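You operate a simulated robot arm through the tools that you are given. There is no shell and no other tool.

You run a simulated two-armed robot. Do the job below in one go: nothing can be reset, and whatever is moved stays where it is left.

JOB
Fetch the black block from the top of the grey side bench and set it in the inside of the green tray by the press. Take the teal pin from the top of the grey side bench and leave it on the top of the test trolley. Fetch the blue block from the top of the grey side bench and set it on the grey ledge under the display. Take the large blue nozzle and leave it on the top of the fridge. Take the capacitor and put it on the grey spool on the blue mat on the grey bench. Take the blue case on the front desk top and put it away on the upper shelf of the placement machine. Open the fridge door. Do these in any order. Set down upright: teal pin, large blue nozzle.

Only the result counts: the job must be done as asked and must still hold three seconds after the hand-in. Knocking over, shifting, dropping, spilling or breaking anything else fails it.

ROBOT AND FRAMES
Two 7-joint arms with two-finger parallel grippers on one trunk, on a base that moves. Base frame: it is fixed to the floor where the robot stands at the start and does not move with it; the origin is under the middle of the robot, x ahead of it, y to its left, z up; the surface under the hand at the start is at about z = 0.8. Readings come in m, degrees, newtons and seconds.
The left shoulder is at the start at [0.02, 0.113, 1.147], the right one opposite. With the tool pointing down near the work surface each hand reaches from about 0.22 to 0.6 m from the robot's upright axis, wherever it stands, measured 20 degrees to its own side. Places, roughly: black block (3x2x2 cm) [0.5, 0, 0.8]; blue block (4x8x3 cm) [0.7, 0.8, 0.8]; blue case (7x5x4 cm) [-6.1, -2.3, 0.8]; capacitor (2x2x3 cm) [0.3, -6.8, 0.8]; fridge door [0.2, -5.9, 0.8]; grey ledge under the display (36x16 cm) [-1.76, 1.78, 0.54]; grey spool (5x5x2 cm) [0.4, -6.9, 0.8]; inside of the green tray by the press (15x13 cm) [0.24, -2.6, 0.86]; large blue nozzle (4x4x5 cm) [0.4, -3.6, 0.9]; teal pin (4x4x8 cm) [0.6, 0.5, 0.8]; top of the fridge [0.4, -5.9, 1.3]; top of the test trolley [-1.3, 1.4, 0.9]; upper shelf of the placement machine (22x16 cm) [-2.52, -8.38, 1.28]. Payload 1.57 kg a hand.
The TCP of each hand is the grasp point between the finger pads, 0.03 m short of the fingertips. In the tool frame z runs along the fingers and y along their closing line. The gripper opens to 0.08 m. The fingers are 0.017 m wide and 0.012 m thick; the gripper's body (0.04 by 0.082 m) begins 0.08 m behind the TCP.
Orientation is that of the tool frame in the base frame, as a unit quaternion [w, x, y, z]. With the fingers straight down and closing along the base's y, the tool's x points along the base's -x, its y along +y and its z along -z.

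CONTROLS
- The arms move only by the tool drive_tool. It takes "left_increments", "right_increments" or both (then of equal length, played together; a hand with none holds still); each is a list that holds one entry, the list of rows, each a list of 6 numbers: the shift along the base's x, y, z in cm, then the turn, a rotation vector about the base's x, y, z in degrees. In form: [[[dx, dy, dz, ax, ay, az], ...]]. A call has 1 to 20 rows; each row is the pose to reach, as a shift and turn from the pose commanded when the call began. "left_fingers" and "right_fingers" are, for a hand that has rows, the closure, from 0 (fully open) to 1 (shut), set as the call begins (left out, the last holds). Each row takes 0.2 s and may step no farther than 0.05 m and 8.6 degrees from the row before; otherwise, or with a gripper value out of range, the whole call is refused. A pose out of reach is approached as far as the arm can. The call stops where the force on the tool passes 40 N (or 10 N more than at its start, if that is more) or the arm is blocked; 0.2 s more then pass. Each finger travels about 0.045 m/s and halts on what it meets, pressing with about 20 N; the grip force reading is that of the motor and also rises with nothing between the fingers. The clock runs only during rows and for 0.2 s after the last one: add rows that repeat a pose to give the fingers time. It gives the time, the measured TCP pose, the force on the tool (base axes), the opening and the grip force at its end, in the units of the frame above (readings bear some noise), with the torque about the TCP (base axes, N m) and any sound that the robot's microphone picked up.
- Cameras (640 x 400 px; columns grow to the right, rows downward): "scene" is now at [0.0847, 0.0437, 1.2661]; the picture's right is [0.51, -0.86, 0.00], its down [-0.53, -0.31, -0.78] and it looks along [0.68, 0.40, -0.62] (base axes); focal length 252 px, centre (320, 200). "left" rides on the left gripper at [0.072, 0.007, -0.122] in its tool frame; the picture's right is [-0.09, 1.00, 0.00], its down [-0.84, -0.08, -0.54] and it looks along [-0.54, -0.05, 0.84] (tool axes); focal length 238 px, centre (320, 200). "right" rides on the right gripper at [0.072, -0.007, -0.122] in its tool frame; the picture's right is [0.09, 1.00, 0.00], its down [-0.84, 0.08, -0.54] and it looks along [-0.54, 0.05, 0.84] (tool axes); focal length 238 px, centre (320, 200).
- grab_frame(camera): a new picture of that camera. The clock stands still meanwhile.
- lift_body(by): moves the trunk up (or, below 0, down) by that many m; the arms and the scene camera ride with it, the base frame stays. It gives what a move gives, with no picture.
- drive_base(legs): drives the robot by 1 to 6 legs, each [ahead, left, turn to the left] in m, m and degrees, along the robot's own axes; the way and the turn of a leg run together, so that a leg with both is an arc; at most 1.5 m and 180 degrees a leg. The arms and the cameras ride along, it lands a little off, and it stops where it bumps. It gives what a move gives.
- pan_tilt(pan, tilt): turns the head with the scene camera to pan (to the left, within 80 degrees either way) and tilt (down, from -29 to 69), counted from straight ahead of the robot. It gives what a move gives.
- pixel_to_xyz(camera, pixels): for up to 12 pixels [column, row] of the newest picture of that camera ("zoom" is the newest enlarged one), the place [x, y, z] in the base frame of the surface seen there, good to about 0.002 m. The clock stands still meanwhile.
- inspect(camera, box): a new picture of the part [left, top, right, bottom] of that camera's present view, enlarged. The clock stands still meanwhile.
- finish_job(): hands the job in; it is judged then, once.

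Leave the grippers open and the arms clear of the work at the hand-in unless told otherwise.

The tools are called after "Request:" by a JSON object that holds its "api" and its "payload". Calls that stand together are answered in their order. drive_tool: Moves the arms, as the interface text tells. Its arguments: {"type":"object","properties":{"left_increments":{"type":"array","items":{"type":"array","items":{"type":"array","items":{"type":"number"}}}},"left_fingers":{"type":"number"},"right_increments":{"type":"array","items":{"type":"array","items":{"type":"array","items":{"type":"number"}}}},"right_fingers":{"type":"number"}},"required":[]} The other tools are called the same way: lift_body (by) moves the trunk up or down; drive_base (legs) drives the base; pan_tilt (pan, tilt) turns the head that bears the scene camera; grab_frame (camera) takes a picture; pixel_to_xyz (camera, pixels) gives the place of the surface under pixels of a picture; inspect (camera, box) takes an enlarged picture of a part of a camera's view; finish_job () hands the job in.

At the start:

```text
clock: 0.0
left_tcp_pos: [0.3702, 0.3919, 1.0098]
left_ee_rot: [0.0, 0.0, 1.0, 0.001]
left_contact_force: [0.0, -0.5, 0.7]
left_ft_torque: [-0.02, 0.01, -0.04]
left_grip_width: 0.0803
left_grasp_force: 0.0
right_tcp_pos: [0.4597, -0.0134, 1.0367]
right_ee_rot: [0.001, 0.0, 1.0, 0.001]
right_contact_force: [0.4, -0.3, 0.6]
right_ft_torque: [0.0, -0.01, -0.03]
right_grip_width: 0.0801
right_grasp_force: 0.1
trunk travel left (down, up): [-0.2, 0.37]
robot x, y, heading: [0.0002, -0.0001, -0.0]
head pan, tilt (commanded): [30.4, 38.3]
```

scene: 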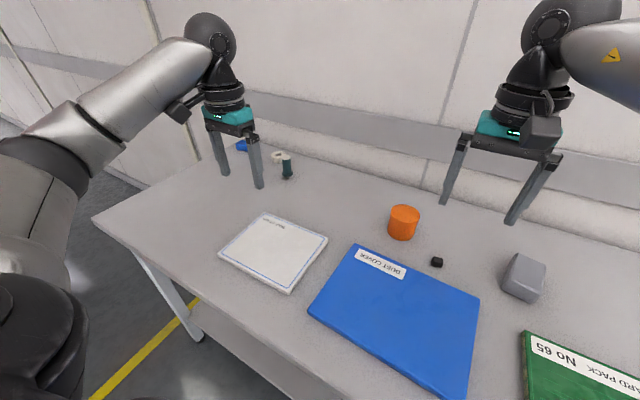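
right: 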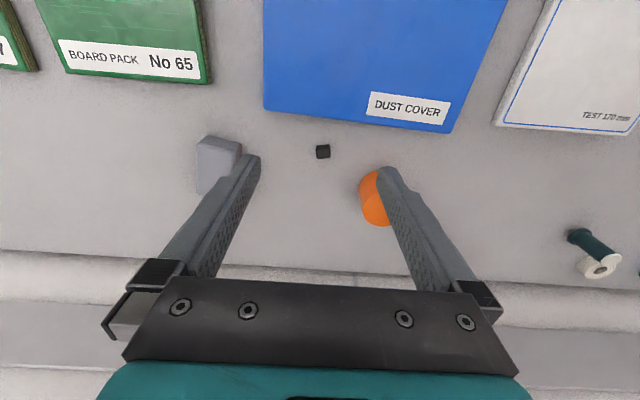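
left: 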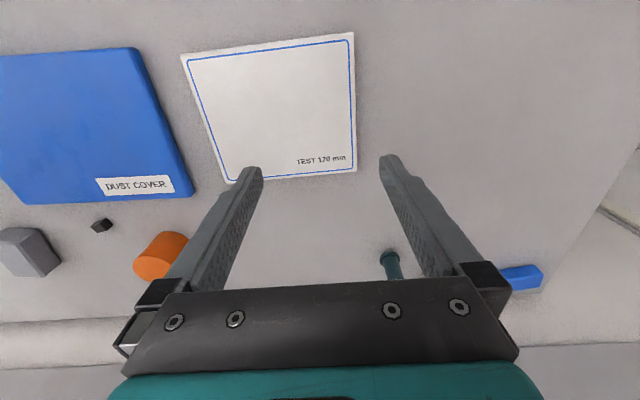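

I see the side bench in front of me. The black block is at scene pixel (437,262), the teal pin at about (287,165), and the blue block at about (242,146). First I'll measure these places.

Request:
{"api": "pixel_to_xyz", "payload": {"camera": "scene", "pixels": [[437, 259], [437, 265], [287, 160], [287, 175], [242, 146], [278, 157], [403, 215], [525, 275], [395, 310], [275, 250]]}}

Request:
{"api": "inspect", "payload": {"camera": "scene", "box": [220, 120, 320, 182]}}

Request:
{"api": "inspect", "payload": {"camera": "right", "box": [280, 130, 360, 180]}}

```text
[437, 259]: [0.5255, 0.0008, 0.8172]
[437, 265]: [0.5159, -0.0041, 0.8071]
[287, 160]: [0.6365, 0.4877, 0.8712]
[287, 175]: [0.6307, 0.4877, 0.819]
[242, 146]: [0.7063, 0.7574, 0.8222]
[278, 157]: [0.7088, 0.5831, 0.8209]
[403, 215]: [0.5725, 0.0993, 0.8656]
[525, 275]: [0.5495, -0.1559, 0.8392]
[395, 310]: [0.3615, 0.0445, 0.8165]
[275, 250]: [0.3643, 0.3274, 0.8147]
```

```text
6.40 times, centred on (270, 151) of scene
```

zoom: 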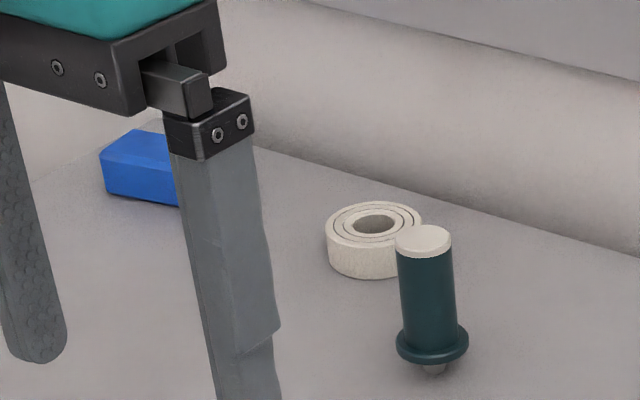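

```text
8.00 times, centred on (320, 155) of right
```

zoom: 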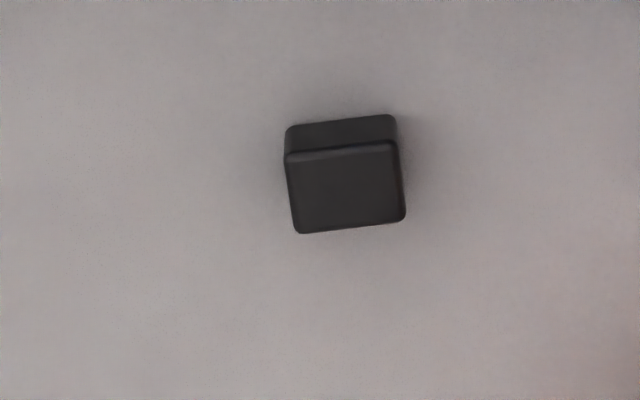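

The black block lies nearly square to the right gripper. I'll measure its corners in the enlarged right picture.

Request:
{"api": "pixel_to_xyz", "payload": {"camera": "zoom", "pixels": [[292, 150], [392, 140], [402, 212], [302, 226], [345, 185], [340, 132], [200, 200], [500, 200], [345, 300]]}}

```text
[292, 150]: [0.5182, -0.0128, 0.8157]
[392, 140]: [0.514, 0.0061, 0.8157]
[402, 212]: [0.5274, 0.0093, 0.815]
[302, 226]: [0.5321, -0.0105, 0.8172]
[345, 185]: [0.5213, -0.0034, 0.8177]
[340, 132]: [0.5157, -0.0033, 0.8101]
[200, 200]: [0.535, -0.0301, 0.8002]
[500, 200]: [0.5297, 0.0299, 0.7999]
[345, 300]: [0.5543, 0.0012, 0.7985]
```

The bench top is at z = 0.80 and the black block's top is at 0.817. Before moving I'll look around: first the left rear, toward the trolley and the ledge.

Request:
{"api": "pan_tilt", "payload": {"pan": 80, "tilt": 20}}

Request:
{"api": "grab_frame", "payload": {"camera": "scene"}}

Request:
{"api": "pan_tilt", "payload": {"pan": -80, "tilt": 20}}

Request:
{"api": "grab_frame", "payload": {"camera": "scene"}}

```text
clock: 1.2
left_tcp_pos: [0.3702, 0.3933, 1.0094]
left_ee_rot: [0.0, 0.0, 1.0, -0.001]
left_contact_force: [-0.9, -0.7, -0.3]
left_ft_torque: [-0.03, -0.01, -0.01]
left_grip_width: 0.0798
left_grasp_force: 0.1
right_tcp_pos: [0.4602, -0.0114, 1.0376]
right_ee_rot: [0.0, 0.0, 1.0, 0.0]
right_contact_force: [-0.6, -0.3, -0.4]
right_ft_torque: [-0.01, 0.0, -0.03]
right_grip_width: 0.0798
right_grasp_force: 0.1
trunk travel left (down, up): [-0.2, 0.37]
robot x, y, heading: [0.0009, 0.002, 0.1]
head pan, tilt (commanded): [80.0, 20.0]
```

```text
taken
```

scene: 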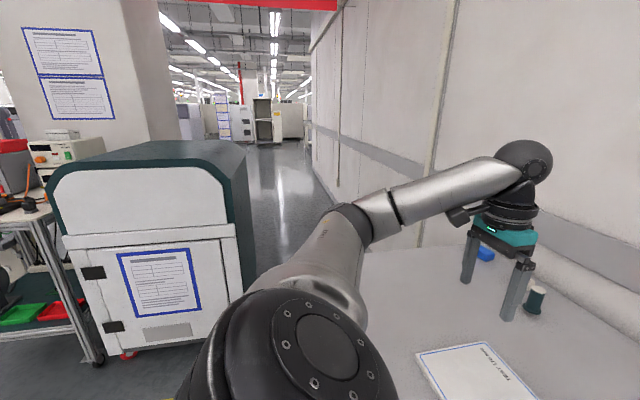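

```text
clock: 3.6
left_tcp_pos: [0.3697, 0.3924, 1.0087]
left_ee_rot: [-0.001, 0.0, 1.0, 0.0]
left_contact_force: [0.8, 0.5, 0.0]
left_ft_torque: [-0.01, 0.0, 0.01]
left_grip_width: 0.0803
left_grasp_force: 0.0
right_tcp_pos: [0.4587, -0.0123, 1.0368]
right_ee_rot: [0.0, 0.0, 1.0, -0.001]
right_contact_force: [-0.2, -0.3, -0.4]
right_ft_torque: [-0.04, 0.01, -0.02]
right_grip_width: 0.08
right_grasp_force: 0.1
trunk travel left (down, up): [-0.2, 0.37]
robot x, y, heading: [-0.003, 0.0004, 0.0]
head pan, tilt (commanded): [-80.0, 20.0]
```

```text
taken
```

scene: 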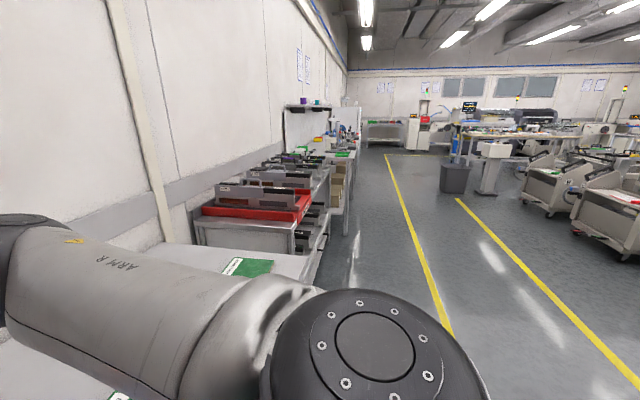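

The trolley area is behind on the left and the press bench runs off to the right. I'll look at the left end of the bench again to measure its edges and the floor space.

Request:
{"api": "pan_tilt", "payload": {"pan": 45, "tilt": 45}}

Request:
{"api": "grab_frame", "payload": {"camera": "scene"}}

```text
clock: 5.7
left_tcp_pos: [0.3695, 0.3923, 1.0105]
left_ee_rot: [0.0, 0.0, 1.0, 0.0]
left_contact_force: [0.6, 0.5, -0.3]
left_ft_torque: [-0.01, -0.02, 0.01]
left_grip_width: 0.08
left_grasp_force: 0.0
right_tcp_pos: [0.4608, -0.012, 1.0364]
right_ee_rot: [0.0, 0.0, 1.0, 0.001]
right_contact_force: [0.8, -0.9, 0.2]
right_ft_torque: [-0.03, 0.02, 0.0]
right_grip_width: 0.08
right_grasp_force: 0.1
trunk travel left (down, up): [-0.2, 0.37]
robot x, y, heading: [0.0009, -0.0033, 0.0]
head pan, tilt (commanded): [45.0, 45.0]
```

```text
taken
```

scene: 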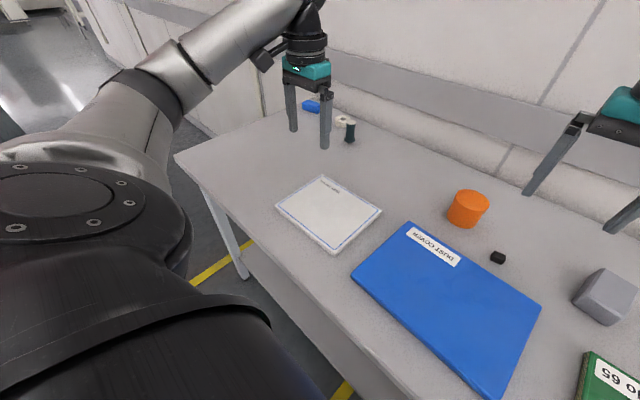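

Request:
{"api": "pixel_to_xyz", "payload": {"camera": "scene", "pixels": [[178, 155], [290, 285], [350, 348], [400, 395], [310, 106], [344, 120], [351, 128], [243, 275], [205, 190], [250, 130]]}}

```text
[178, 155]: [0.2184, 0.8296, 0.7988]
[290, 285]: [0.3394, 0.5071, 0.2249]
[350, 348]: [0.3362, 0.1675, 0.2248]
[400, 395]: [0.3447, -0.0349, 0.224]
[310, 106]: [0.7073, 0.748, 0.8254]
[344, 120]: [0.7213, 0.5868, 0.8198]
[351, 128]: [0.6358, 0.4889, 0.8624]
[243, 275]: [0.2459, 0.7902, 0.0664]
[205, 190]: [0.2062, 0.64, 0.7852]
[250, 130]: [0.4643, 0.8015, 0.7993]
```

The bench's front edge is at x ≈ 0.21 and its left end at y ≈ 0.83, and the lower shelf blocks the base. The blue block and the pin look reachable from the left end of the bench. I'll look straight down to judge the size of my own base.

Request:
{"api": "pan_tilt", "payload": {"pan": 0, "tilt": 69}}

Request:
{"api": "grab_frame", "payload": {"camera": "scene"}}

Request:
{"api": "pan_tilt", "payload": {"pan": 75, "tilt": 55}}

Request:
{"api": "grab_frame", "payload": {"camera": "scene"}}

```text
clock: 6.8
left_tcp_pos: [0.3694, 0.3927, 1.0101]
left_ee_rot: [0.0, -0.001, 1.0, 0.0]
left_contact_force: [0.0, -0.2, -0.2]
left_ft_torque: [0.0, 0.01, -0.02]
left_grip_width: 0.0798
left_grasp_force: 0.1
right_tcp_pos: [0.4609, -0.0131, 1.0363]
right_ee_rot: [-0.001, 0.001, 1.0, -0.001]
right_contact_force: [0.1, 0.0, 0.6]
right_ft_torque: [-0.01, 0.02, 0.0]
right_grip_width: 0.0801
right_grasp_force: 0.1
trunk travel left (down, up): [-0.2, 0.37]
robot x, y, heading: [-0.0015, 0.0002, 0.0]
head pan, tilt (commanded): [0.0, 68.8]
```

```text
taken
```

scene: 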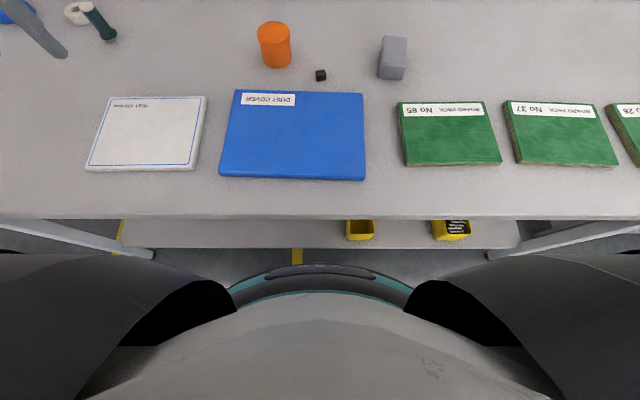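

```text
clock: 8.3
left_tcp_pos: [0.3695, 0.3936, 1.0102]
left_ee_rot: [0.0, 0.0, 1.0, 0.0]
left_contact_force: [0.3, 0.3, 0.3]
left_ft_torque: [0.0, 0.0, 0.01]
left_grip_width: 0.0797
left_grasp_force: 0.0
right_tcp_pos: [0.4597, -0.0124, 1.0367]
right_ee_rot: [0.0, 0.001, 1.0, 0.0]
right_contact_force: [0.0, -0.2, 1.2]
right_ft_torque: [-0.02, -0.01, 0.03]
right_grip_width: 0.0797
right_grasp_force: 0.0
trunk travel left (down, up): [-0.2, 0.37]
robot x, y, heading: [-0.0025, 0.0017, 0.1]
head pan, tilt (commanded): [75.0, 55.0]
```

```text
taken
```

scene: 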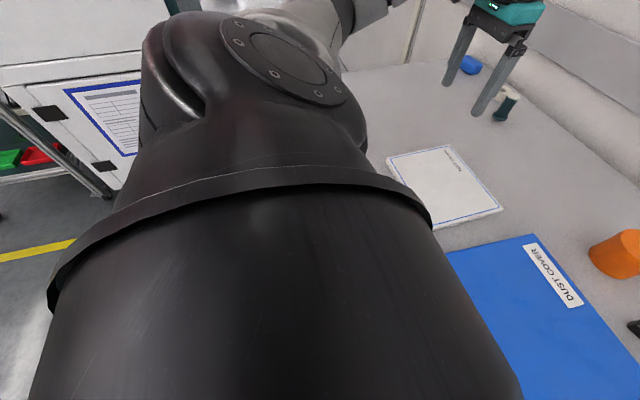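

I'll go back to the downward view and measure my base's front rim (around pixel (320,270)) and the bench edges.

Request:
{"api": "pan_tilt", "payload": {"pan": 0, "tilt": 69}}

Request:
{"api": "grab_frame", "payload": {"camera": "scene"}}

Request:
{"api": "pixel_to_xyz", "payload": {"camera": "scene", "pixels": [[320, 267], [320, 275], [250, 285], [390, 285], [320, 290], [320, 214], [60, 214], [600, 214], [320, 245], [235, 290], [360, 228], [130, 250]]}}

```text
clock: 9.8
left_tcp_pos: [0.3709, 0.3918, 1.0095]
left_ee_rot: [0.0, 0.0, 1.0, 0.0]
left_contact_force: [0.5, -0.4, 0.5]
left_ft_torque: [0.02, 0.0, 0.01]
left_grip_width: 0.08
left_grasp_force: 0.0
right_tcp_pos: [0.4595, -0.0118, 1.0374]
right_ee_rot: [0.0, 0.0, 1.0, 0.0]
right_contact_force: [-0.5, -0.8, -0.7]
right_ft_torque: [0.02, -0.01, 0.01]
right_grip_width: 0.08
right_grasp_force: 0.0
trunk travel left (down, up): [-0.2, 0.37]
robot x, y, heading: [0.0009, 0.0024, 0.3]
head pan, tilt (commanded): [0.0, 68.8]
```

```text
taken
```

scene: 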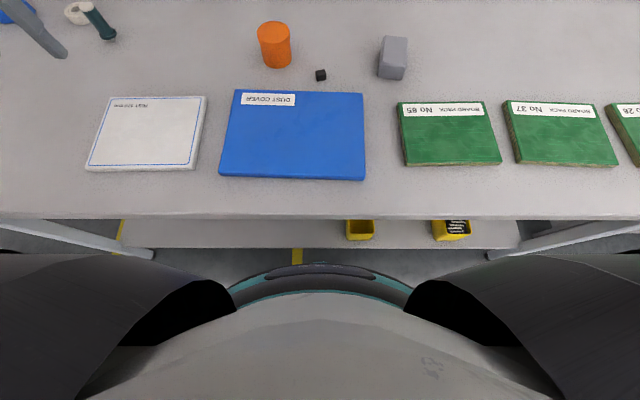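

```text
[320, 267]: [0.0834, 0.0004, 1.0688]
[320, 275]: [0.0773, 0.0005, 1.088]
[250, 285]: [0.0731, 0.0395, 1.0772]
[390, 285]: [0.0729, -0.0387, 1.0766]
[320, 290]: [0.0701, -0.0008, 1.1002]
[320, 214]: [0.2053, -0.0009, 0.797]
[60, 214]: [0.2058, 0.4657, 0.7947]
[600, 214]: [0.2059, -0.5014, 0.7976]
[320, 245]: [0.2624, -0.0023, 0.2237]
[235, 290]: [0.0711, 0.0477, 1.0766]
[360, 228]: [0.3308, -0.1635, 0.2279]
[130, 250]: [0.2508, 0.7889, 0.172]
```

The bench's front edge is at x = 0.205 all along. Now I'll see where the wall stands behind the bench, and the floor past the bench's left end.

Request:
{"api": "pan_tilt", "payload": {"pan": 50, "tilt": 25}}

Request:
{"api": "grab_frame", "payload": {"camera": "scene"}}

Request:
{"api": "pixel_to_xyz", "payload": {"camera": "scene", "pixels": [[300, 60], [400, 60], [300, 130], [400, 150], [120, 100], [200, 100], [60, 130], [20, 190], [250, 165], [340, 175]]}}

```text
clock: 10.9
left_tcp_pos: [0.3715, 0.3923, 1.0099]
left_ee_rot: [0.0, 0.001, 1.0, 0.001]
left_contact_force: [-0.3, -0.9, -0.1]
left_ft_torque: [-0.02, 0.0, 0.04]
left_grip_width: 0.0796
left_grasp_force: 0.0
right_tcp_pos: [0.4594, -0.0126, 1.0363]
right_ee_rot: [0.0, 0.001, 1.0, -0.001]
right_contact_force: [0.2, -0.4, -0.5]
right_ft_torque: [-0.01, -0.01, -0.02]
right_grip_width: 0.08
right_grasp_force: 0.1
trunk travel left (down, up): [-0.2, 0.37]
robot x, y, heading: [-0.0013, -0.0011, 0.1]
head pan, tilt (commanded): [50.0, 25.0]
```

```text
taken
```

scene: 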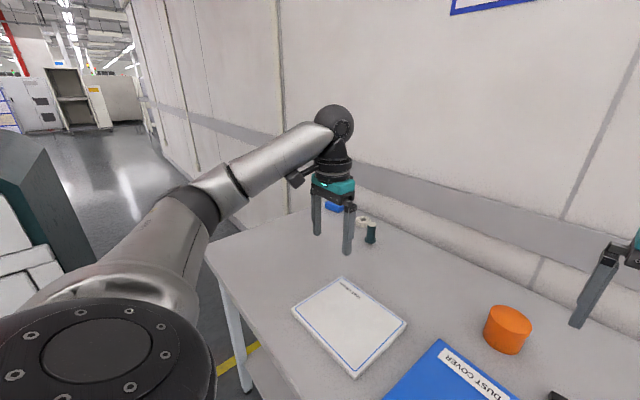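

```text
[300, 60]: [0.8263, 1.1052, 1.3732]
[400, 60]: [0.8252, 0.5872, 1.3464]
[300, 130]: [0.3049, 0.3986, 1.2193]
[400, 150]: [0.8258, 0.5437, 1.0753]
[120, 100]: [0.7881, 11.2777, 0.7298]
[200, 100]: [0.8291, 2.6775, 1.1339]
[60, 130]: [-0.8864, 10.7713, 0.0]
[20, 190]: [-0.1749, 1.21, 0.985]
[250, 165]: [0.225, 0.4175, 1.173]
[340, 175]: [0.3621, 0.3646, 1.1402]
```

The wall is at x = 0.826, and a white cabinet's corner is near (-0.17, 1.21). I'll measure the gap between the cabinet and the bench corner.

Request:
{"api": "pan_tilt", "payload": {"pan": 80, "tilt": 30}}

Request:
{"api": "grab_frame", "payload": {"camera": "scene"}}

Request:
{"api": "pixel_to_xyz", "payload": {"camera": "scene", "pixels": [[245, 140], [225, 160], [248, 220], [240, 250], [100, 300], [60, 130], [90, 200], [20, 300], [240, 110], [210, 260], [20, 170], [280, 160]]}}

```text
clock: 11.9
left_tcp_pos: [0.3705, 0.3931, 1.0099]
left_ee_rot: [0.0, 0.0, 1.0, 0.0]
left_contact_force: [0.0, -0.1, 0.7]
left_ft_torque: [-0.03, 0.02, -0.01]
left_grip_width: 0.0797
left_grasp_force: 0.0
right_tcp_pos: [0.4596, -0.0125, 1.0373]
right_ee_rot: [0.0, -0.001, 1.0, 0.0]
right_contact_force: [-0.1, 0.1, -0.1]
right_ft_torque: [0.01, 0.01, 0.01]
right_grip_width: 0.08
right_grasp_force: 0.1
trunk travel left (down, up): [-0.2, 0.37]
robot x, y, heading: [0.0047, 0.0002, 0.1]
head pan, tilt (commanded): [80.0, 30.0]
```

```text
taken
```

scene: 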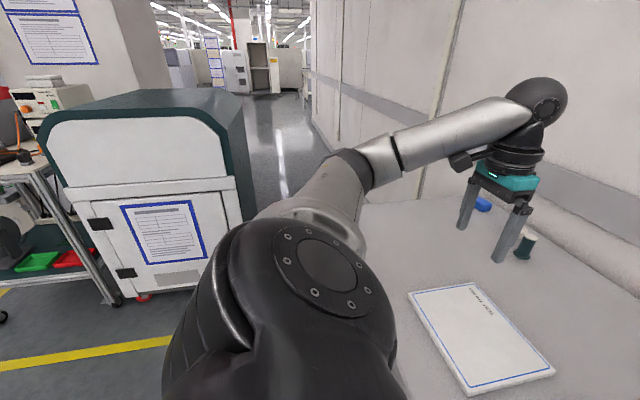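

```text
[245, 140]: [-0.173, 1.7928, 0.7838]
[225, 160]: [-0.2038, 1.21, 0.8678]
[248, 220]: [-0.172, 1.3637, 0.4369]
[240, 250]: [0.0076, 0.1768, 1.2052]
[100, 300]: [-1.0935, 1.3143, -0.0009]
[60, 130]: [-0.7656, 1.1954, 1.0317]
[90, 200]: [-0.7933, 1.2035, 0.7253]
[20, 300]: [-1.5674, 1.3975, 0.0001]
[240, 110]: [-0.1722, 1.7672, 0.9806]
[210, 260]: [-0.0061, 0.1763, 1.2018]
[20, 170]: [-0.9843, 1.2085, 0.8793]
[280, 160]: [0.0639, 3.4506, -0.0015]
```

The cabinet spans x from -0.97 to -0.17 with its face at y = 1.2, so the way round the bench end is narrow. I'll try to reach from the front instead: drive 0.5 m left along the bench, so the right hand faces the pin and the left hand the blue block. Both hands are above z = 0.98 and clear of everything.

Request:
{"api": "drive_base", "payload": {"legs": [[-0.01, 0.5, 0]]}}

Request:
{"api": "pan_tilt", "payload": {"pan": 10, "tilt": 35}}

Request:
{"api": "grab_frame", "payload": {"camera": "scene"}}

Request:
{"api": "grab_frame", "payload": {"camera": "left"}}

Request:
{"api": "grab_frame", "payload": {"camera": "right"}}

```text
clock: 14.8
left_tcp_pos: [0.3597, 0.8923, 1.009]
left_ee_rot: [0.0, 0.0, 1.0, 0.0]
left_contact_force: [0.3, 0.5, -1.1]
left_ft_torque: [-0.01, 0.0, 0.0]
left_grip_width: 0.0801
left_grasp_force: 0.0
right_tcp_pos: [0.4496, 0.4884, 1.0373]
right_ee_rot: [-0.001, 0.0, 1.0, 0.0]
right_contact_force: [-0.2, -0.5, 0.4]
right_ft_torque: [-0.01, 0.0, 0.03]
right_grip_width: 0.0801
right_grasp_force: 0.1
trunk travel left (down, up): [-0.2, 0.37]
robot x, y, heading: [-0.0121, 0.4992, 0.1]
head pan, tilt (commanded): [80.0, 30.0]
```

```text
clock: 16.2
left_tcp_pos: [0.3593, 0.8937, 1.0091]
left_ee_rot: [0.0, 0.0, 1.0, 0.001]
left_contact_force: [-0.4, 0.0, -0.4]
left_ft_torque: [0.01, -0.02, 0.0]
left_grip_width: 0.0801
left_grasp_force: 0.0
right_tcp_pos: [0.4504, 0.4893, 1.037]
right_ee_rot: [0.0, 0.0, 1.0, 0.001]
right_contact_force: [1.1, -0.5, -0.2]
right_ft_torque: [-0.02, 0.0, -0.02]
right_grip_width: 0.0799
right_grasp_force: 0.1
trunk travel left (down, up): [-0.2, 0.37]
robot x, y, heading: [-0.0105, 0.4989, -0.1]
head pan, tilt (commanded): [10.0, 35.0]
```

```text
taken
```

scene: 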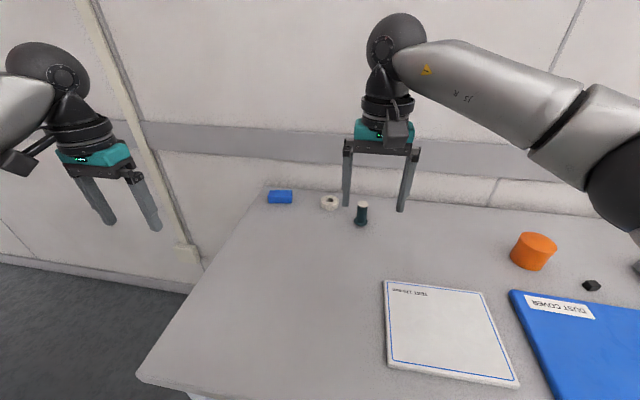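

```text
taken
```

left: 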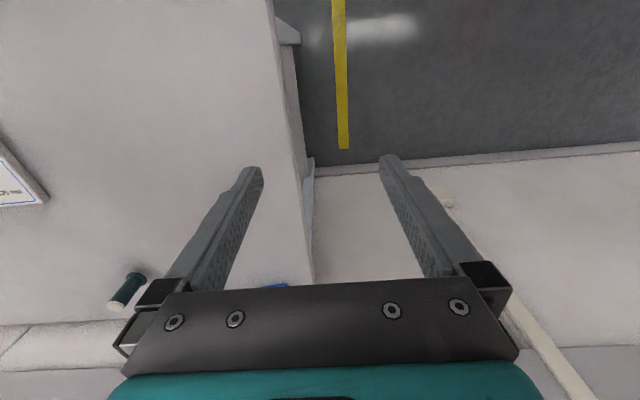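

```text
taken
```

right: 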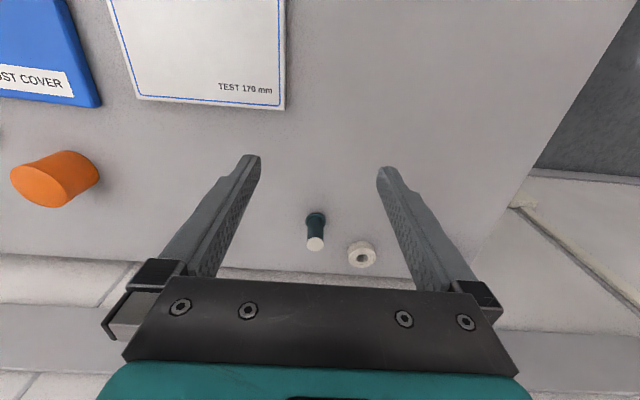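

From here I see the pin at scene (361,213), the bearing at (328,202) and the blue block at (280,197). I'll enlarge that area.

Request:
{"api": "inspect", "payload": {"camera": "scene", "box": [250, 170, 390, 257]}}

Request:
{"api": "pixel_to_xyz", "payload": {"camera": "scene", "pixels": [[270, 193], [291, 193], [269, 203], [292, 203], [280, 197], [361, 204], [361, 213], [361, 221], [328, 202], [330, 206], [340, 206], [366, 215]]}}

```text
4.57 times, centred on (320, 214) of scene
```

zoom: 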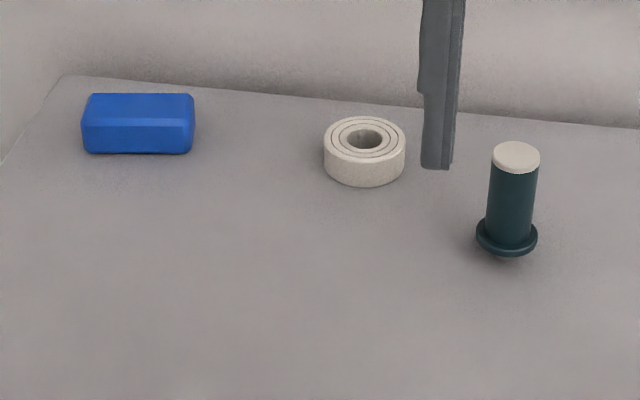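

```text
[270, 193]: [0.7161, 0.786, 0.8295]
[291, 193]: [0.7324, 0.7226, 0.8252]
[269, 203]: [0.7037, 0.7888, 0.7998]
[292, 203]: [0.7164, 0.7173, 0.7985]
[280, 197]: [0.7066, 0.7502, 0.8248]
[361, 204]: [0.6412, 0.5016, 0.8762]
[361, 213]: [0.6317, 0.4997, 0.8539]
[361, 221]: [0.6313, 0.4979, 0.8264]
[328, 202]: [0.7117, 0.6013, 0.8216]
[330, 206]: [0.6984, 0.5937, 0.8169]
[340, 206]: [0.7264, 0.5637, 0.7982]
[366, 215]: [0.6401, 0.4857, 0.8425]
```

I'll zoom on the pin with the right camera and measure its cap and flange.

Request:
{"api": "inspect", "payload": {"camera": "right", "box": [270, 190, 382, 260]}}

Request:
{"api": "pixel_to_xyz", "payload": {"camera": "right", "pixels": [[315, 243], [308, 243], [323, 243], [315, 238], [315, 248], [315, 230], [306, 220], [326, 220], [316, 214], [361, 255]]}}

Request:
{"api": "inspect", "payload": {"camera": "scene", "box": [335, 190, 391, 225]}}

Request:
{"api": "pixel_to_xyz", "payload": {"camera": "zoom", "pixels": [[300, 160], [265, 160], [340, 160], [300, 250], [240, 310], [350, 310], [290, 345], [300, 300]]}}

```text
5.71 times, centred on (326, 225) of right
```

zoom: 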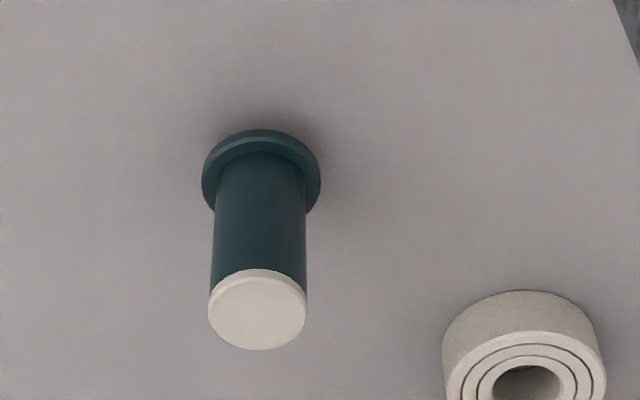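

```text
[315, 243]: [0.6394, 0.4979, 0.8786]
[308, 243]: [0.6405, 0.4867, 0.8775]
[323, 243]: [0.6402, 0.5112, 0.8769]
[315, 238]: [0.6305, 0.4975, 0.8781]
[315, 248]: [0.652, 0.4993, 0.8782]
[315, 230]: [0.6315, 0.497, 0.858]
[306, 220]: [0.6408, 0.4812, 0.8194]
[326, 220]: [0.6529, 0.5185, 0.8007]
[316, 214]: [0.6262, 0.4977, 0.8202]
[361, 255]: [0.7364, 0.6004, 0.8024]
```

```text
11.43 times, centred on (363, 208) of scene
```

zoom: 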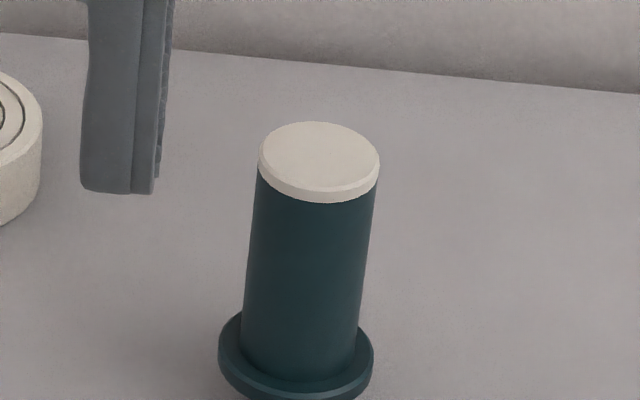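

```text
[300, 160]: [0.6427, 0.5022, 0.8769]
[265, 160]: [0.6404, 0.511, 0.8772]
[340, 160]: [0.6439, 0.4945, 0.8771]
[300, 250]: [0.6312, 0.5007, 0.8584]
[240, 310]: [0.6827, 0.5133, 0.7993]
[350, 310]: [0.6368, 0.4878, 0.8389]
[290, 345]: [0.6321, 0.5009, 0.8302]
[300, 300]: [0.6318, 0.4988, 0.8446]
```

The pin's axis is at about (0.643, 0.498), its top at 0.878, its flange at about 0.82, and its shaft is about 25 mm thick. I'll lower the trunk 7 cm to lengthen the reach, then bring the right hand above the pin tilted 25° forward.

Request:
{"api": "lift_body", "payload": {"by": -0.07}}

Request:
{"api": "drive_tool", "payload": {"right_increments": [[[3.9, 0.2, 0, 0, -5, 0], [7.8, 0.4, 0, 0, -10, 0], [11.7, 0.6, 0, 0, -15, 0], [15.6, 0.8, 0, 0, -20, 0], [19.3, 0.9, 0, 0, -25, 0], [19.3, 0.9, 0, 0, -25, 0]]], "right_fingers": 0}}

```text
clock: 17.3
left_tcp_pos: [0.3591, 0.8934, 0.9395]
left_ee_rot: [-0.001, 0.0, 1.0, 0.0]
left_contact_force: [0.7, -0.5, -0.4]
left_ft_torque: [0.02, 0.0, -0.01]
left_grip_width: 0.0802
left_grasp_force: 0.0
right_tcp_pos: [0.4502, 0.4881, 0.9675]
right_ee_rot: [0.0, 0.0, 1.0, 0.0]
right_contact_force: [-0.1, -0.3, -1.4]
right_ft_torque: [0.04, 0.0, 0.0]
right_grip_width: 0.08
right_grasp_force: 0.0
trunk travel left (down, up): [-0.13, 0.44]
robot x, y, heading: [-0.0066, 0.5017, 0.2]
head pan, tilt (commanded): [10.0, 35.0]
```

```text
clock: 18.7
left_tcp_pos: [0.3608, 0.8935, 0.9404]
left_ee_rot: [0.0, 0.0, 1.0, 0.0]
left_contact_force: [-0.2, 0.0, -0.1]
left_ft_torque: [0.04, 0.01, 0.04]
left_grip_width: 0.0798
left_grasp_force: 0.0
right_tcp_pos: [0.6261, 0.4923, 0.9618]
right_ee_rot: [0.218, 0.0, 0.976, 0.0]
right_contact_force: [-0.2, -0.4, -0.3]
right_ft_torque: [0.02, -0.01, -0.02]
right_grip_width: 0.08
right_grasp_force: 0.1
right hand out of reach, approached as far as the arm can: row 5, 6
trunk travel left (down, up): [-0.13, 0.44]
robot x, y, heading: [-0.0135, 0.5051, 0.3]
head pan, tilt (commanded): [10.0, 35.0]
```

With 25° tilt the arm stops at x = 0.626. I'll tilt 10° more while still above the pin and read where it ends up.

Request:
{"api": "drive_tool", "payload": {"right_increments": [[[0, 0, 0, 0, -5, 0], [0, 0, 0, 0, -10, 0], [0, 0, -1, 0, -10, 0], [0, 0, -1, 0, -10, 0]]]}}

```text
clock: 19.7
left_tcp_pos: [0.3604, 0.8934, 0.9399]
left_ee_rot: [0.0, 0.0, 1.0, 0.0]
left_contact_force: [-0.2, -0.1, 0.6]
left_ft_torque: [-0.02, -0.04, 0.02]
left_grip_width: 0.0799
left_grasp_force: 0.0
right_tcp_pos: [0.6269, 0.4933, 0.9501]
right_ee_rot: [0.3, 0.001, 0.954, -0.001]
right_contact_force: [0.0, -0.3, 0.0]
right_ft_torque: [-0.01, 0.02, 0.02]
right_grip_width: 0.08
right_grasp_force: 0.0
trunk travel left (down, up): [-0.13, 0.44]
robot x, y, heading: [-0.0084, 0.5, -0.2]
head pan, tilt (commanded): [10.0, 35.0]
```

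The tilt is now 35° and the arm still has reach. Next I'll move 1.6 cm forward and 0.5 cm left, then go down so the pads straddle the pin shaft at z ≈ 0.862.

Request:
{"api": "drive_tool", "payload": {"right_increments": [[[1.0, 0.5, 0, 0, 0, 0], [1.6, 0.5, -1, 0, 0, 0], [1.6, 0.5, -3, 0, 0, 0], [1.6, 0.5, -5, 0, 0, 0], [1.6, 0.5, -7, 0, 0, 0], [1.6, 0.5, -8.8, 0, 0, 0], [1.6, 0.5, -8.8, 0, 0, 0]]]}}

Request:
{"api": "grab_frame", "payload": {"camera": "right"}}

Request:
{"api": "grab_frame", "payload": {"camera": "scene"}}

```text
clock: 21.3
left_tcp_pos: [0.359, 0.8936, 0.9412]
left_ee_rot: [0.0, 0.0, 1.0, 0.0]
left_contact_force: [-0.4, -0.1, 0.8]
left_ft_torque: [-0.04, -0.01, -0.02]
left_grip_width: 0.0798
left_grasp_force: 0.1
right_tcp_pos: [0.6424, 0.4969, 0.8621]
right_ee_rot: [0.301, -0.001, 0.954, 0.001]
right_contact_force: [0.0, -0.3, 0.2]
right_ft_torque: [0.01, 0.02, 0.01]
right_grip_width: 0.0799
right_grasp_force: 0.0
trunk travel left (down, up): [-0.13, 0.44]
robot x, y, heading: [-0.011, 0.5004, 0.1]
head pan, tilt (commanded): [10.0, 35.0]
```

```text
taken
```

right: 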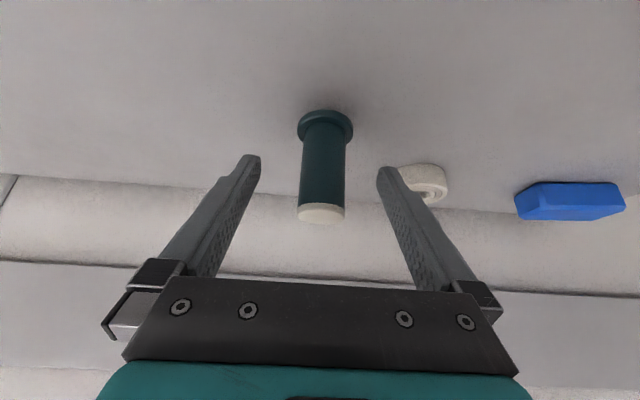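

```text
taken
```

scene: 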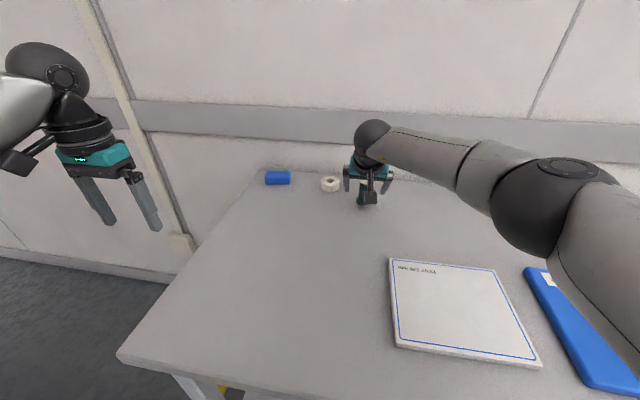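

The pin stands centred between the fingers at columns 300–350. I'll close the right gripper and give it time.

Request:
{"api": "drive_tool", "payload": {"right_increments": [[[0, 0, 0, 0, 0, 0], [0, 0, 0, 0, 0, 0], [0, 0, 0, 0, 0, 0], [0, 0, 0, 0, 0, 0], [0, 0, 0, 0, 0, 0], [0, 0, 0, 0, 0, 0]]], "right_fingers": 1}}

```text
clock: 22.7
left_tcp_pos: [0.3608, 0.8938, 0.9394]
left_ee_rot: [0.0, -0.001, 1.0, 0.001]
left_contact_force: [0.4, 0.3, -1.3]
left_ft_torque: [0.0, 0.02, 0.0]
left_grip_width: 0.0799
left_grasp_force: 0.2
right_tcp_pos: [0.6418, 0.4971, 0.8615]
right_ee_rot: [0.3, 0.0, 0.954, 0.0]
right_contact_force: [0.1, 1.0, 0.3]
right_ft_torque: [0.0, 0.0, 0.02]
right_grip_width: 0.0275
right_grasp_force: 20.1
trunk travel left (down, up): [-0.13, 0.44]
robot x, y, heading: [-0.0079, 0.5029, 0.3]
head pan, tilt (commanded): [10.0, 35.0]
```

The pads hold the pin at 27.5 mm width. I'll lift it 8 cm straight up and then draw the hand back toward the robot.

Request:
{"api": "drive_tool", "payload": {"right_increments": [[[0, 0, 1.5, 0, 0, 0], [0, 0, 3, 0, 0, 0], [0, 0, 5, 0, 0, 0], [0, 0, 8, 0, 0, 0], [-4, 0, 10, 0, 0, 0], [-8, 0, 12, 0, 0, 0], [-12, 0, 13, 0, 0, 0], [-16, -2, 13, 0, 0, 0], [-20, -4, 13, 0, 0, 0], [-20, -4, 13, 0, 0, 0]]]}}

Request:
{"api": "grab_frame", "payload": {"camera": "right"}}

Request:
{"api": "grab_frame", "payload": {"camera": "scene"}}

```text
clock: 24.9
left_tcp_pos: [0.3608, 0.8923, 0.9413]
left_ee_rot: [-0.001, -0.001, 1.0, -0.001]
left_contact_force: [1.8, 0.0, 1.0]
left_ft_torque: [0.02, -0.02, -0.04]
left_grip_width: 0.0801
left_grasp_force: 0.0
right_tcp_pos: [0.4396, 0.4563, 0.9942]
right_ee_rot: [0.3, 0.0, 0.954, 0.0]
right_contact_force: [-0.5, 0.0, -0.7]
right_ft_torque: [0.05, -0.01, -0.03]
right_grip_width: 0.0275
right_grasp_force: 19.6
trunk travel left (down, up): [-0.13, 0.44]
robot x, y, heading: [-0.0109, 0.4982, -0.1]
head pan, tilt (commanded): [10.0, 35.0]
```

```text
taken
```

right: 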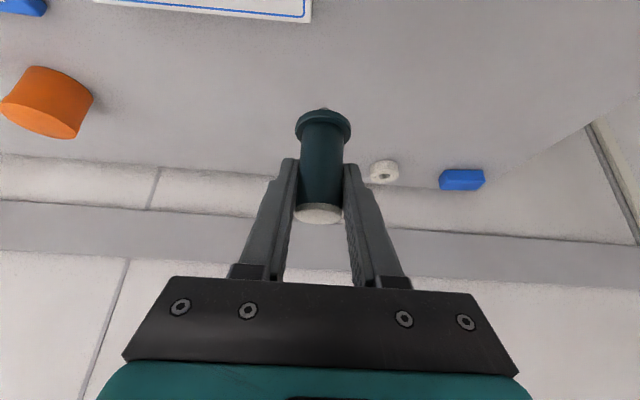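

```text
taken
```

scene: 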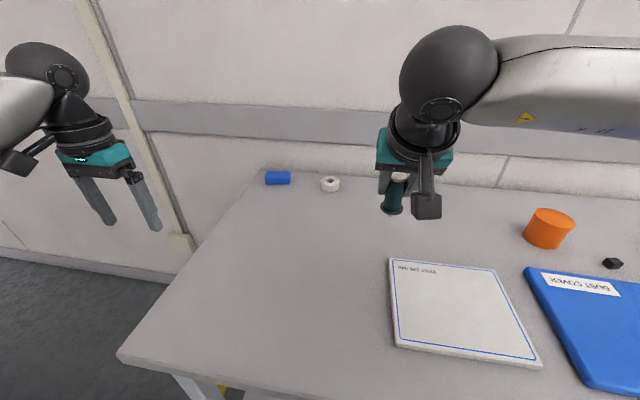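

The pin is held well clear of the bench. The blue block must be gripped along x with a level tool, which means going through the gap between the bench corner and the cabinet. I don't know my base's size, so I'll turn the left hand about z to make its camera look back at my base.

Request:
{"api": "drive_tool", "payload": {"left_increments": [[[0, 0, 0, 0, 0, -8], [0, 0, 0, 0, 0, -16], [0, 0, 0, 0, 0, -24], [0, 0, 0, 0, 0, -32], [0, 0, 0, 0, 0, -40], [0, 0, 0, 0, 0, -48], [0, 0, 0, 0, 0, -56], [0, 0, 0, 0, 0, -64], [0, 0, 0, 0, 0, -72], [0, 0, 0, 0, 0, -80], [0, 0, 0, 0, 0, -88], [0, 0, 0, 0, 0, -96], [0, 0, 0, 0, 0, -104], [0, 0, 0, 0, 0, -112], [0, 0, 0, 0, 0, -120], [0, 0, 0, 0, 0, -128], [0, 0, 0, 0, 0, -136]]]}}

Request:
{"api": "grab_frame", "payload": {"camera": "left"}}

```text
clock: 28.5
left_tcp_pos: [0.3603, 0.8917, 0.9404]
left_ee_rot: [0.0, 0.927, 0.374, 0.0]
left_contact_force: [-0.5, -0.1, 0.2]
left_ft_torque: [-0.02, 0.0, 0.02]
left_grip_width: 0.0801
left_grasp_force: 0.0
right_tcp_pos: [0.4403, 0.4577, 0.9931]
right_ee_rot: [0.3, 0.0, 0.954, -0.001]
right_contact_force: [-0.3, 0.3, -1.7]
right_ft_torque: [0.01, -0.03, -0.02]
right_grip_width: 0.0274
right_grasp_force: 19.6
trunk travel left (down, up): [-0.13, 0.44]
robot x, y, heading: [-0.0084, 0.4996, 0.1]
head pan, tilt (commanded): [10.0, 35.0]
```

```text
taken
```

left: 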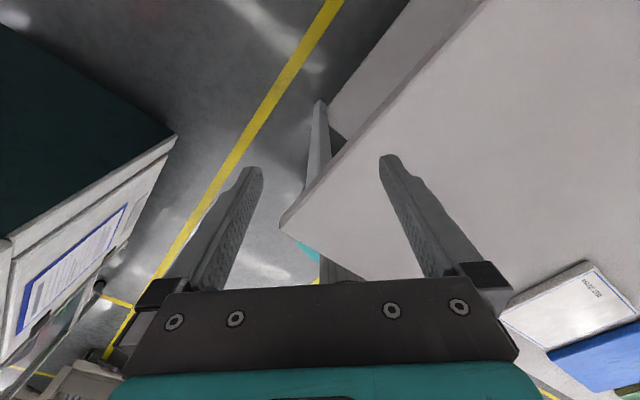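

I can see a teal strip near (308,248), perhaps the base's rim. I'll enlarge and measure.

Request:
{"api": "inspect", "payload": {"camera": "left", "box": [220, 190, 348, 285]}}

Request:
{"api": "pixel_to_xyz", "payload": {"camera": "left", "pixels": [[308, 248], [300, 242], [315, 254], [260, 270], [282, 222], [320, 105], [175, 137], [270, 250], [315, 265], [325, 170]]}}

```text
4.21 times, centred on (284, 238) of left
```

zoom: 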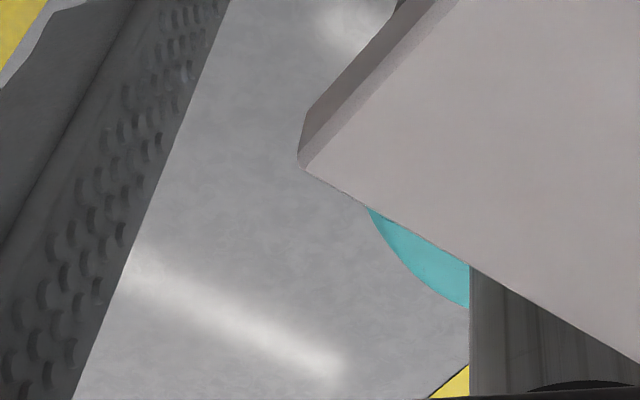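

```text
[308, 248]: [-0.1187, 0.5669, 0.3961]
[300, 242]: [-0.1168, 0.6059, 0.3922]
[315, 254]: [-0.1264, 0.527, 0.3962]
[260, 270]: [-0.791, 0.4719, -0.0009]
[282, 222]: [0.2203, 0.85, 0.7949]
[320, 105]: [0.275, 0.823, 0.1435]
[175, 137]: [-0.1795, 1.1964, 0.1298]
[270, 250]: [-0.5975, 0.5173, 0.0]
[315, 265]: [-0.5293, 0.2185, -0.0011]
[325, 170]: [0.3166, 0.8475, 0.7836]
```

The teal strip is the round base top at z ≈ 0.394. I'll measure its rim along the curve in the enlarged picture.

Request:
{"api": "pixel_to_xyz", "payload": {"camera": "zoom", "pixels": [[374, 214], [384, 234], [400, 258], [420, 280], [445, 296], [464, 303], [470, 300]]}}

```text
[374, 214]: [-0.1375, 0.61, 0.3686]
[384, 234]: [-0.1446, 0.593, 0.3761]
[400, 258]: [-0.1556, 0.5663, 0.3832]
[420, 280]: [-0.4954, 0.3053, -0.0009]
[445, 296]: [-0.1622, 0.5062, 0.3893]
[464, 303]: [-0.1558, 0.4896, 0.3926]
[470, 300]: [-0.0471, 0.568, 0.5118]
```

The base top looks round with a radius of about 0.17 at z = 0.38. To see the near side down to the floor, I'll move the left hand off the bench to about (0.15, 0.93) and look again.

Request:
{"api": "drive_tool", "payload": {"left_increments": [[[-4, 1, 0, 0, 0, 0], [-8, 2, 0, 0, 0, 0], [-12, 3, 0, 0, 0, 0], [-16, 4, 0, 0, 0, 0], [-20, 5, 0, 0, 0, 0], [-21, 5, 0, 0, 0, 0]]]}}

Request:
{"api": "grab_frame", "payload": {"camera": "left"}}

```text
clock: 29.9
left_tcp_pos: [0.1497, 0.9446, 0.9403]
left_ee_rot: [0.001, 0.927, 0.375, 0.0]
left_contact_force: [0.0, -0.3, -0.8]
left_ft_torque: [0.03, 0.03, -0.03]
left_grip_width: 0.08
left_grasp_force: 0.0
right_tcp_pos: [0.4402, 0.4569, 0.9944]
right_ee_rot: [0.301, 0.001, 0.954, 0.0]
right_contact_force: [-0.3, 0.0, -1.4]
right_ft_torque: [-0.05, -0.02, -0.03]
right_grip_width: 0.0275
right_grasp_force: 19.2
trunk travel left (down, up): [-0.13, 0.44]
robot x, y, heading: [-0.0108, 0.5004, -0.1]
head pan, tilt (commanded): [10.0, 35.0]
```

```text
taken
```

left: 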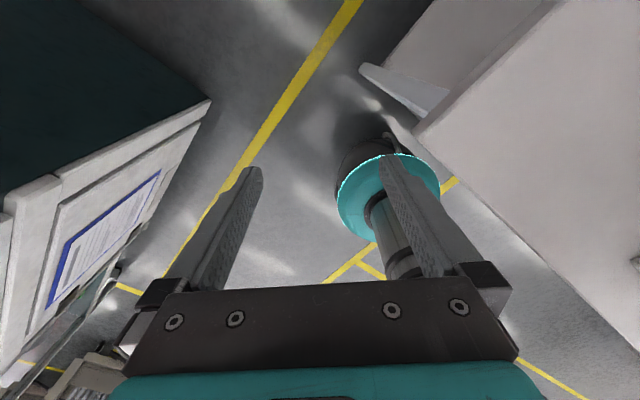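

Now the whole base is in view: a teal disc with a black drum below, around (385,185). I'll measure its edges.

Request:
{"api": "inspect", "payload": {"camera": "left", "box": [320, 110, 464, 260]}}

Request:
{"api": "pixel_to_xyz", "payload": {"camera": "left", "pixels": [[339, 165], [345, 150], [360, 145], [375, 142], [340, 195], [345, 220], [360, 236], [395, 135], [436, 180], [418, 155], [350, 165]]}}

```text
2.67 times, centred on (392, 185) of left
```

zoom: 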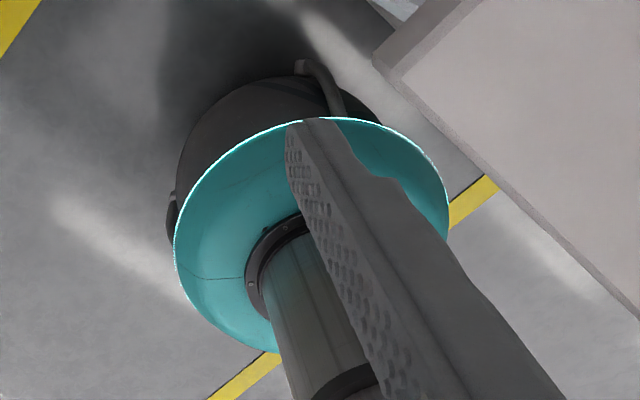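

```text
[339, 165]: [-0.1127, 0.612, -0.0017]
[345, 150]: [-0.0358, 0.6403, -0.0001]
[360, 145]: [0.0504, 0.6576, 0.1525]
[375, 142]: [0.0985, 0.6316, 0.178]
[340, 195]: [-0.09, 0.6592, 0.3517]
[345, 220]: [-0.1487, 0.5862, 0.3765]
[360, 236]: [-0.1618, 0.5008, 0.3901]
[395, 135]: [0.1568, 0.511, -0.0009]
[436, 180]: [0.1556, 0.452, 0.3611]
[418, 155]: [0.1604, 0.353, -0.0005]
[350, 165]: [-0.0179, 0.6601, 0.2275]
```

The base is a drum of about 0.18 m radius, so the 0.53 m gap at the bench corner is passable. I'll raise the trunk 0.25 m so the arms clear the cabinet. Then I'll bring the left hand in front (about 0.40 ahead, 0.22 left), turned for the block.

Request:
{"api": "lift_body", "payload": {"by": 0.25}}

Request:
{"api": "drive_tool", "payload": {"left_increments": [[[1.8, -1.7, 0, 0, 0, 8], [3.6, -3.4, 0, 0, 0, 16], [5.4, -5.1, 0, 0, 0, 24], [7.2, -6.8, 0, 0, 0, 32], [9, -8.5, 0, 0, 0, 40], [10.8, -10.2, 0, 0, 0, 48], [12.6, -11.9, 0, 0, 0, 56], [14.4, -13.6, 0, 0, 0, 64], [16.2, -15.3, 0, 0, 0, 72], [18, -17, 0, 0, 0, 80], [20, -18.7, 0, 0, 0, 88], [22, -20.5, 0, 0, 0, 96], [24, -22.5, 0, 0, 0, 101]]]}}

```text
clock: 32.5
left_tcp_pos: [0.1499, 0.9445, 1.1901]
left_ee_rot: [0.0, 0.927, 0.375, 0.0]
left_contact_force: [-0.4, -0.3, -0.9]
left_ft_torque: [0.01, 0.03, -0.03]
left_grip_width: 0.0798
left_grasp_force: 0.0
right_tcp_pos: [0.4418, 0.4568, 1.244]
right_ee_rot: [0.301, -0.001, 0.954, 0.0]
right_contact_force: [0.0, -0.7, -1.4]
right_ft_torque: [-0.02, 0.01, -0.02]
right_grip_width: 0.0276
right_grasp_force: 20.0
trunk travel left (down, up): [-0.38, 0.19]
robot x, y, heading: [-0.0115, 0.5005, 0.2]
head pan, tilt (commanded): [10.0, 35.0]
```

```text
clock: 35.3
left_tcp_pos: [0.3895, 0.7189, 1.1892]
left_ee_rot: [0.0, 0.299, 0.954, 0.0]
left_contact_force: [-0.3, -0.5, 0.2]
left_ft_torque: [-0.02, -0.01, 0.01]
left_grip_width: 0.0795
left_grasp_force: 0.0
right_tcp_pos: [0.4411, 0.4558, 1.2445]
right_ee_rot: [0.3, 0.001, 0.954, 0.0]
right_contact_force: [-0.2, -0.5, -0.9]
right_ft_torque: [0.02, 0.0, -0.01]
right_grip_width: 0.0273
right_grasp_force: 20.5
trunk travel left (down, up): [-0.38, 0.19]
robot x, y, heading: [-0.0071, 0.4967, -0.3]
head pan, tilt (commanded): [10.0, 35.0]
```

Both arms are now above z = 1.15. I'll drive diagonally to (-0.2, 0.79) and turn 45° right, so that a sideways move goes straight through the gap.

Request:
{"api": "drive_base", "payload": {"legs": [[-0.19, 0.29, 0], [0, 0, -45]]}}

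Request:
{"api": "pan_tilt", "payload": {"pan": 75, "tilt": 40}}

Request:
{"api": "grab_frame", "payload": {"camera": "scene"}}

```text
clock: 39.6
left_tcp_pos: [0.2387, 0.6703, 1.1888]
left_ee_rot: [0.0, 0.637, 0.771, 0.0]
left_contact_force: [-0.3, -0.1, 0.1]
left_ft_torque: [0.02, 0.0, 0.0]
left_grip_width: 0.08
left_grasp_force: 0.1
right_tcp_pos: [0.0924, 0.4456, 1.2429]
right_ee_rot: [0.279, 0.358, 0.884, -0.113]
right_contact_force: [-0.4, -0.2, -1.3]
right_ft_torque: [-0.01, 0.0, 0.0]
right_grip_width: 0.0274
right_grasp_force: 20.0
trunk travel left (down, up): [-0.38, 0.19]
robot x, y, heading: [-0.1989, 0.7875, -44.3]
head pan, tilt (commanded): [10.0, 35.0]
```

```text
clock: 40.9
left_tcp_pos: [0.2386, 0.6694, 1.1894]
left_ee_rot: [-0.001, 0.637, 0.771, 0.001]
left_contact_force: [0.3, -0.6, -0.3]
left_ft_torque: [-0.01, 0.02, -0.03]
left_grip_width: 0.0801
left_grasp_force: 0.1
right_tcp_pos: [0.092, 0.446, 1.2441]
right_ee_rot: [0.278, 0.358, 0.884, -0.113]
right_contact_force: [0.4, -0.2, -0.9]
right_ft_torque: [-0.01, 0.02, 0.02]
right_grip_width: 0.0276
right_grasp_force: 20.5
trunk travel left (down, up): [-0.38, 0.19]
robot x, y, heading: [-0.2014, 0.7878, -44.1]
head pan, tilt (commanded): [75.0, 40.0]
```

```text
taken
```

scene: 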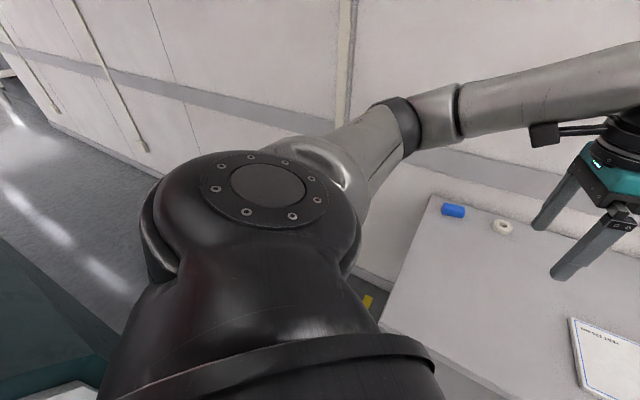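

I'm at (-0.20, 0.79) with heading -44°, and the line through the gap leaves about 0.26 m to each corner. I'll strafe 0.5 m left and then move to about (0.33, 1.08).

Request:
{"api": "drive_base", "payload": {"legs": [[0, 0.52, 0], [0.16, 0.06, 0]]}}

Request:
{"api": "pan_tilt", "payload": {"pan": 10, "tilt": 45}}

Request:
{"api": "grab_frame", "payload": {"camera": "scene"}}

```text
clock: 45.0
left_tcp_pos: [0.7527, 0.9723, 1.1896]
left_ee_rot: [0.0, 0.637, 0.771, 0.0]
left_contact_force: [0.2, -0.8, -0.4]
left_ft_torque: [0.0, 0.06, 0.0]
left_grip_width: 0.08
left_grasp_force: 0.0
right_tcp_pos: [0.607, 0.7479, 1.2431]
right_ee_rot: [0.277, 0.358, 0.885, -0.113]
right_contact_force: [-0.6, 0.2, -2.0]
right_ft_torque: [0.01, 0.03, 0.01]
right_grip_width: 0.0274
right_grasp_force: 20.1
trunk travel left (down, up): [-0.38, 0.19]
robot x, y, heading: [0.313, 1.0926, -43.7]
head pan, tilt (commanded): [75.0, 40.0]
```

```text
clock: 46.4
left_tcp_pos: [0.7514, 0.973, 1.1898]
left_ee_rot: [0.0, 0.636, 0.772, 0.0]
left_contact_force: [0.1, 0.3, -0.2]
left_ft_torque: [0.0, -0.03, -0.02]
left_grip_width: 0.08
left_grasp_force: 0.0
right_tcp_pos: [0.6055, 0.7481, 1.2447]
right_ee_rot: [0.279, 0.357, 0.884, -0.112]
right_contact_force: [0.6, -0.4, -0.6]
right_ft_torque: [0.0, 0.01, -0.04]
right_grip_width: 0.0274
right_grasp_force: 19.9
trunk travel left (down, up): [-0.38, 0.19]
robot x, y, heading: [0.3124, 1.093, -44.1]
head pan, tilt (commanded): [10.0, 45.0]
```

```text
taken
```

scene: 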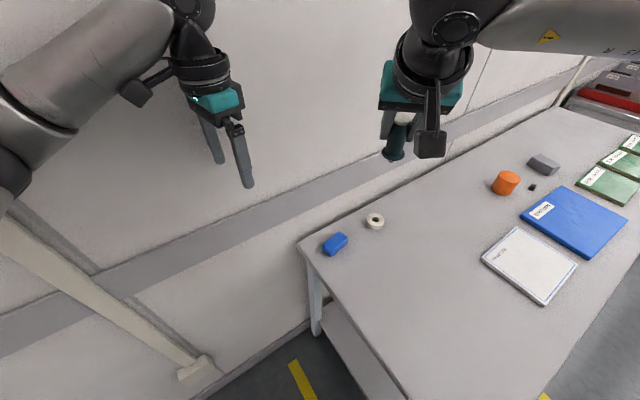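

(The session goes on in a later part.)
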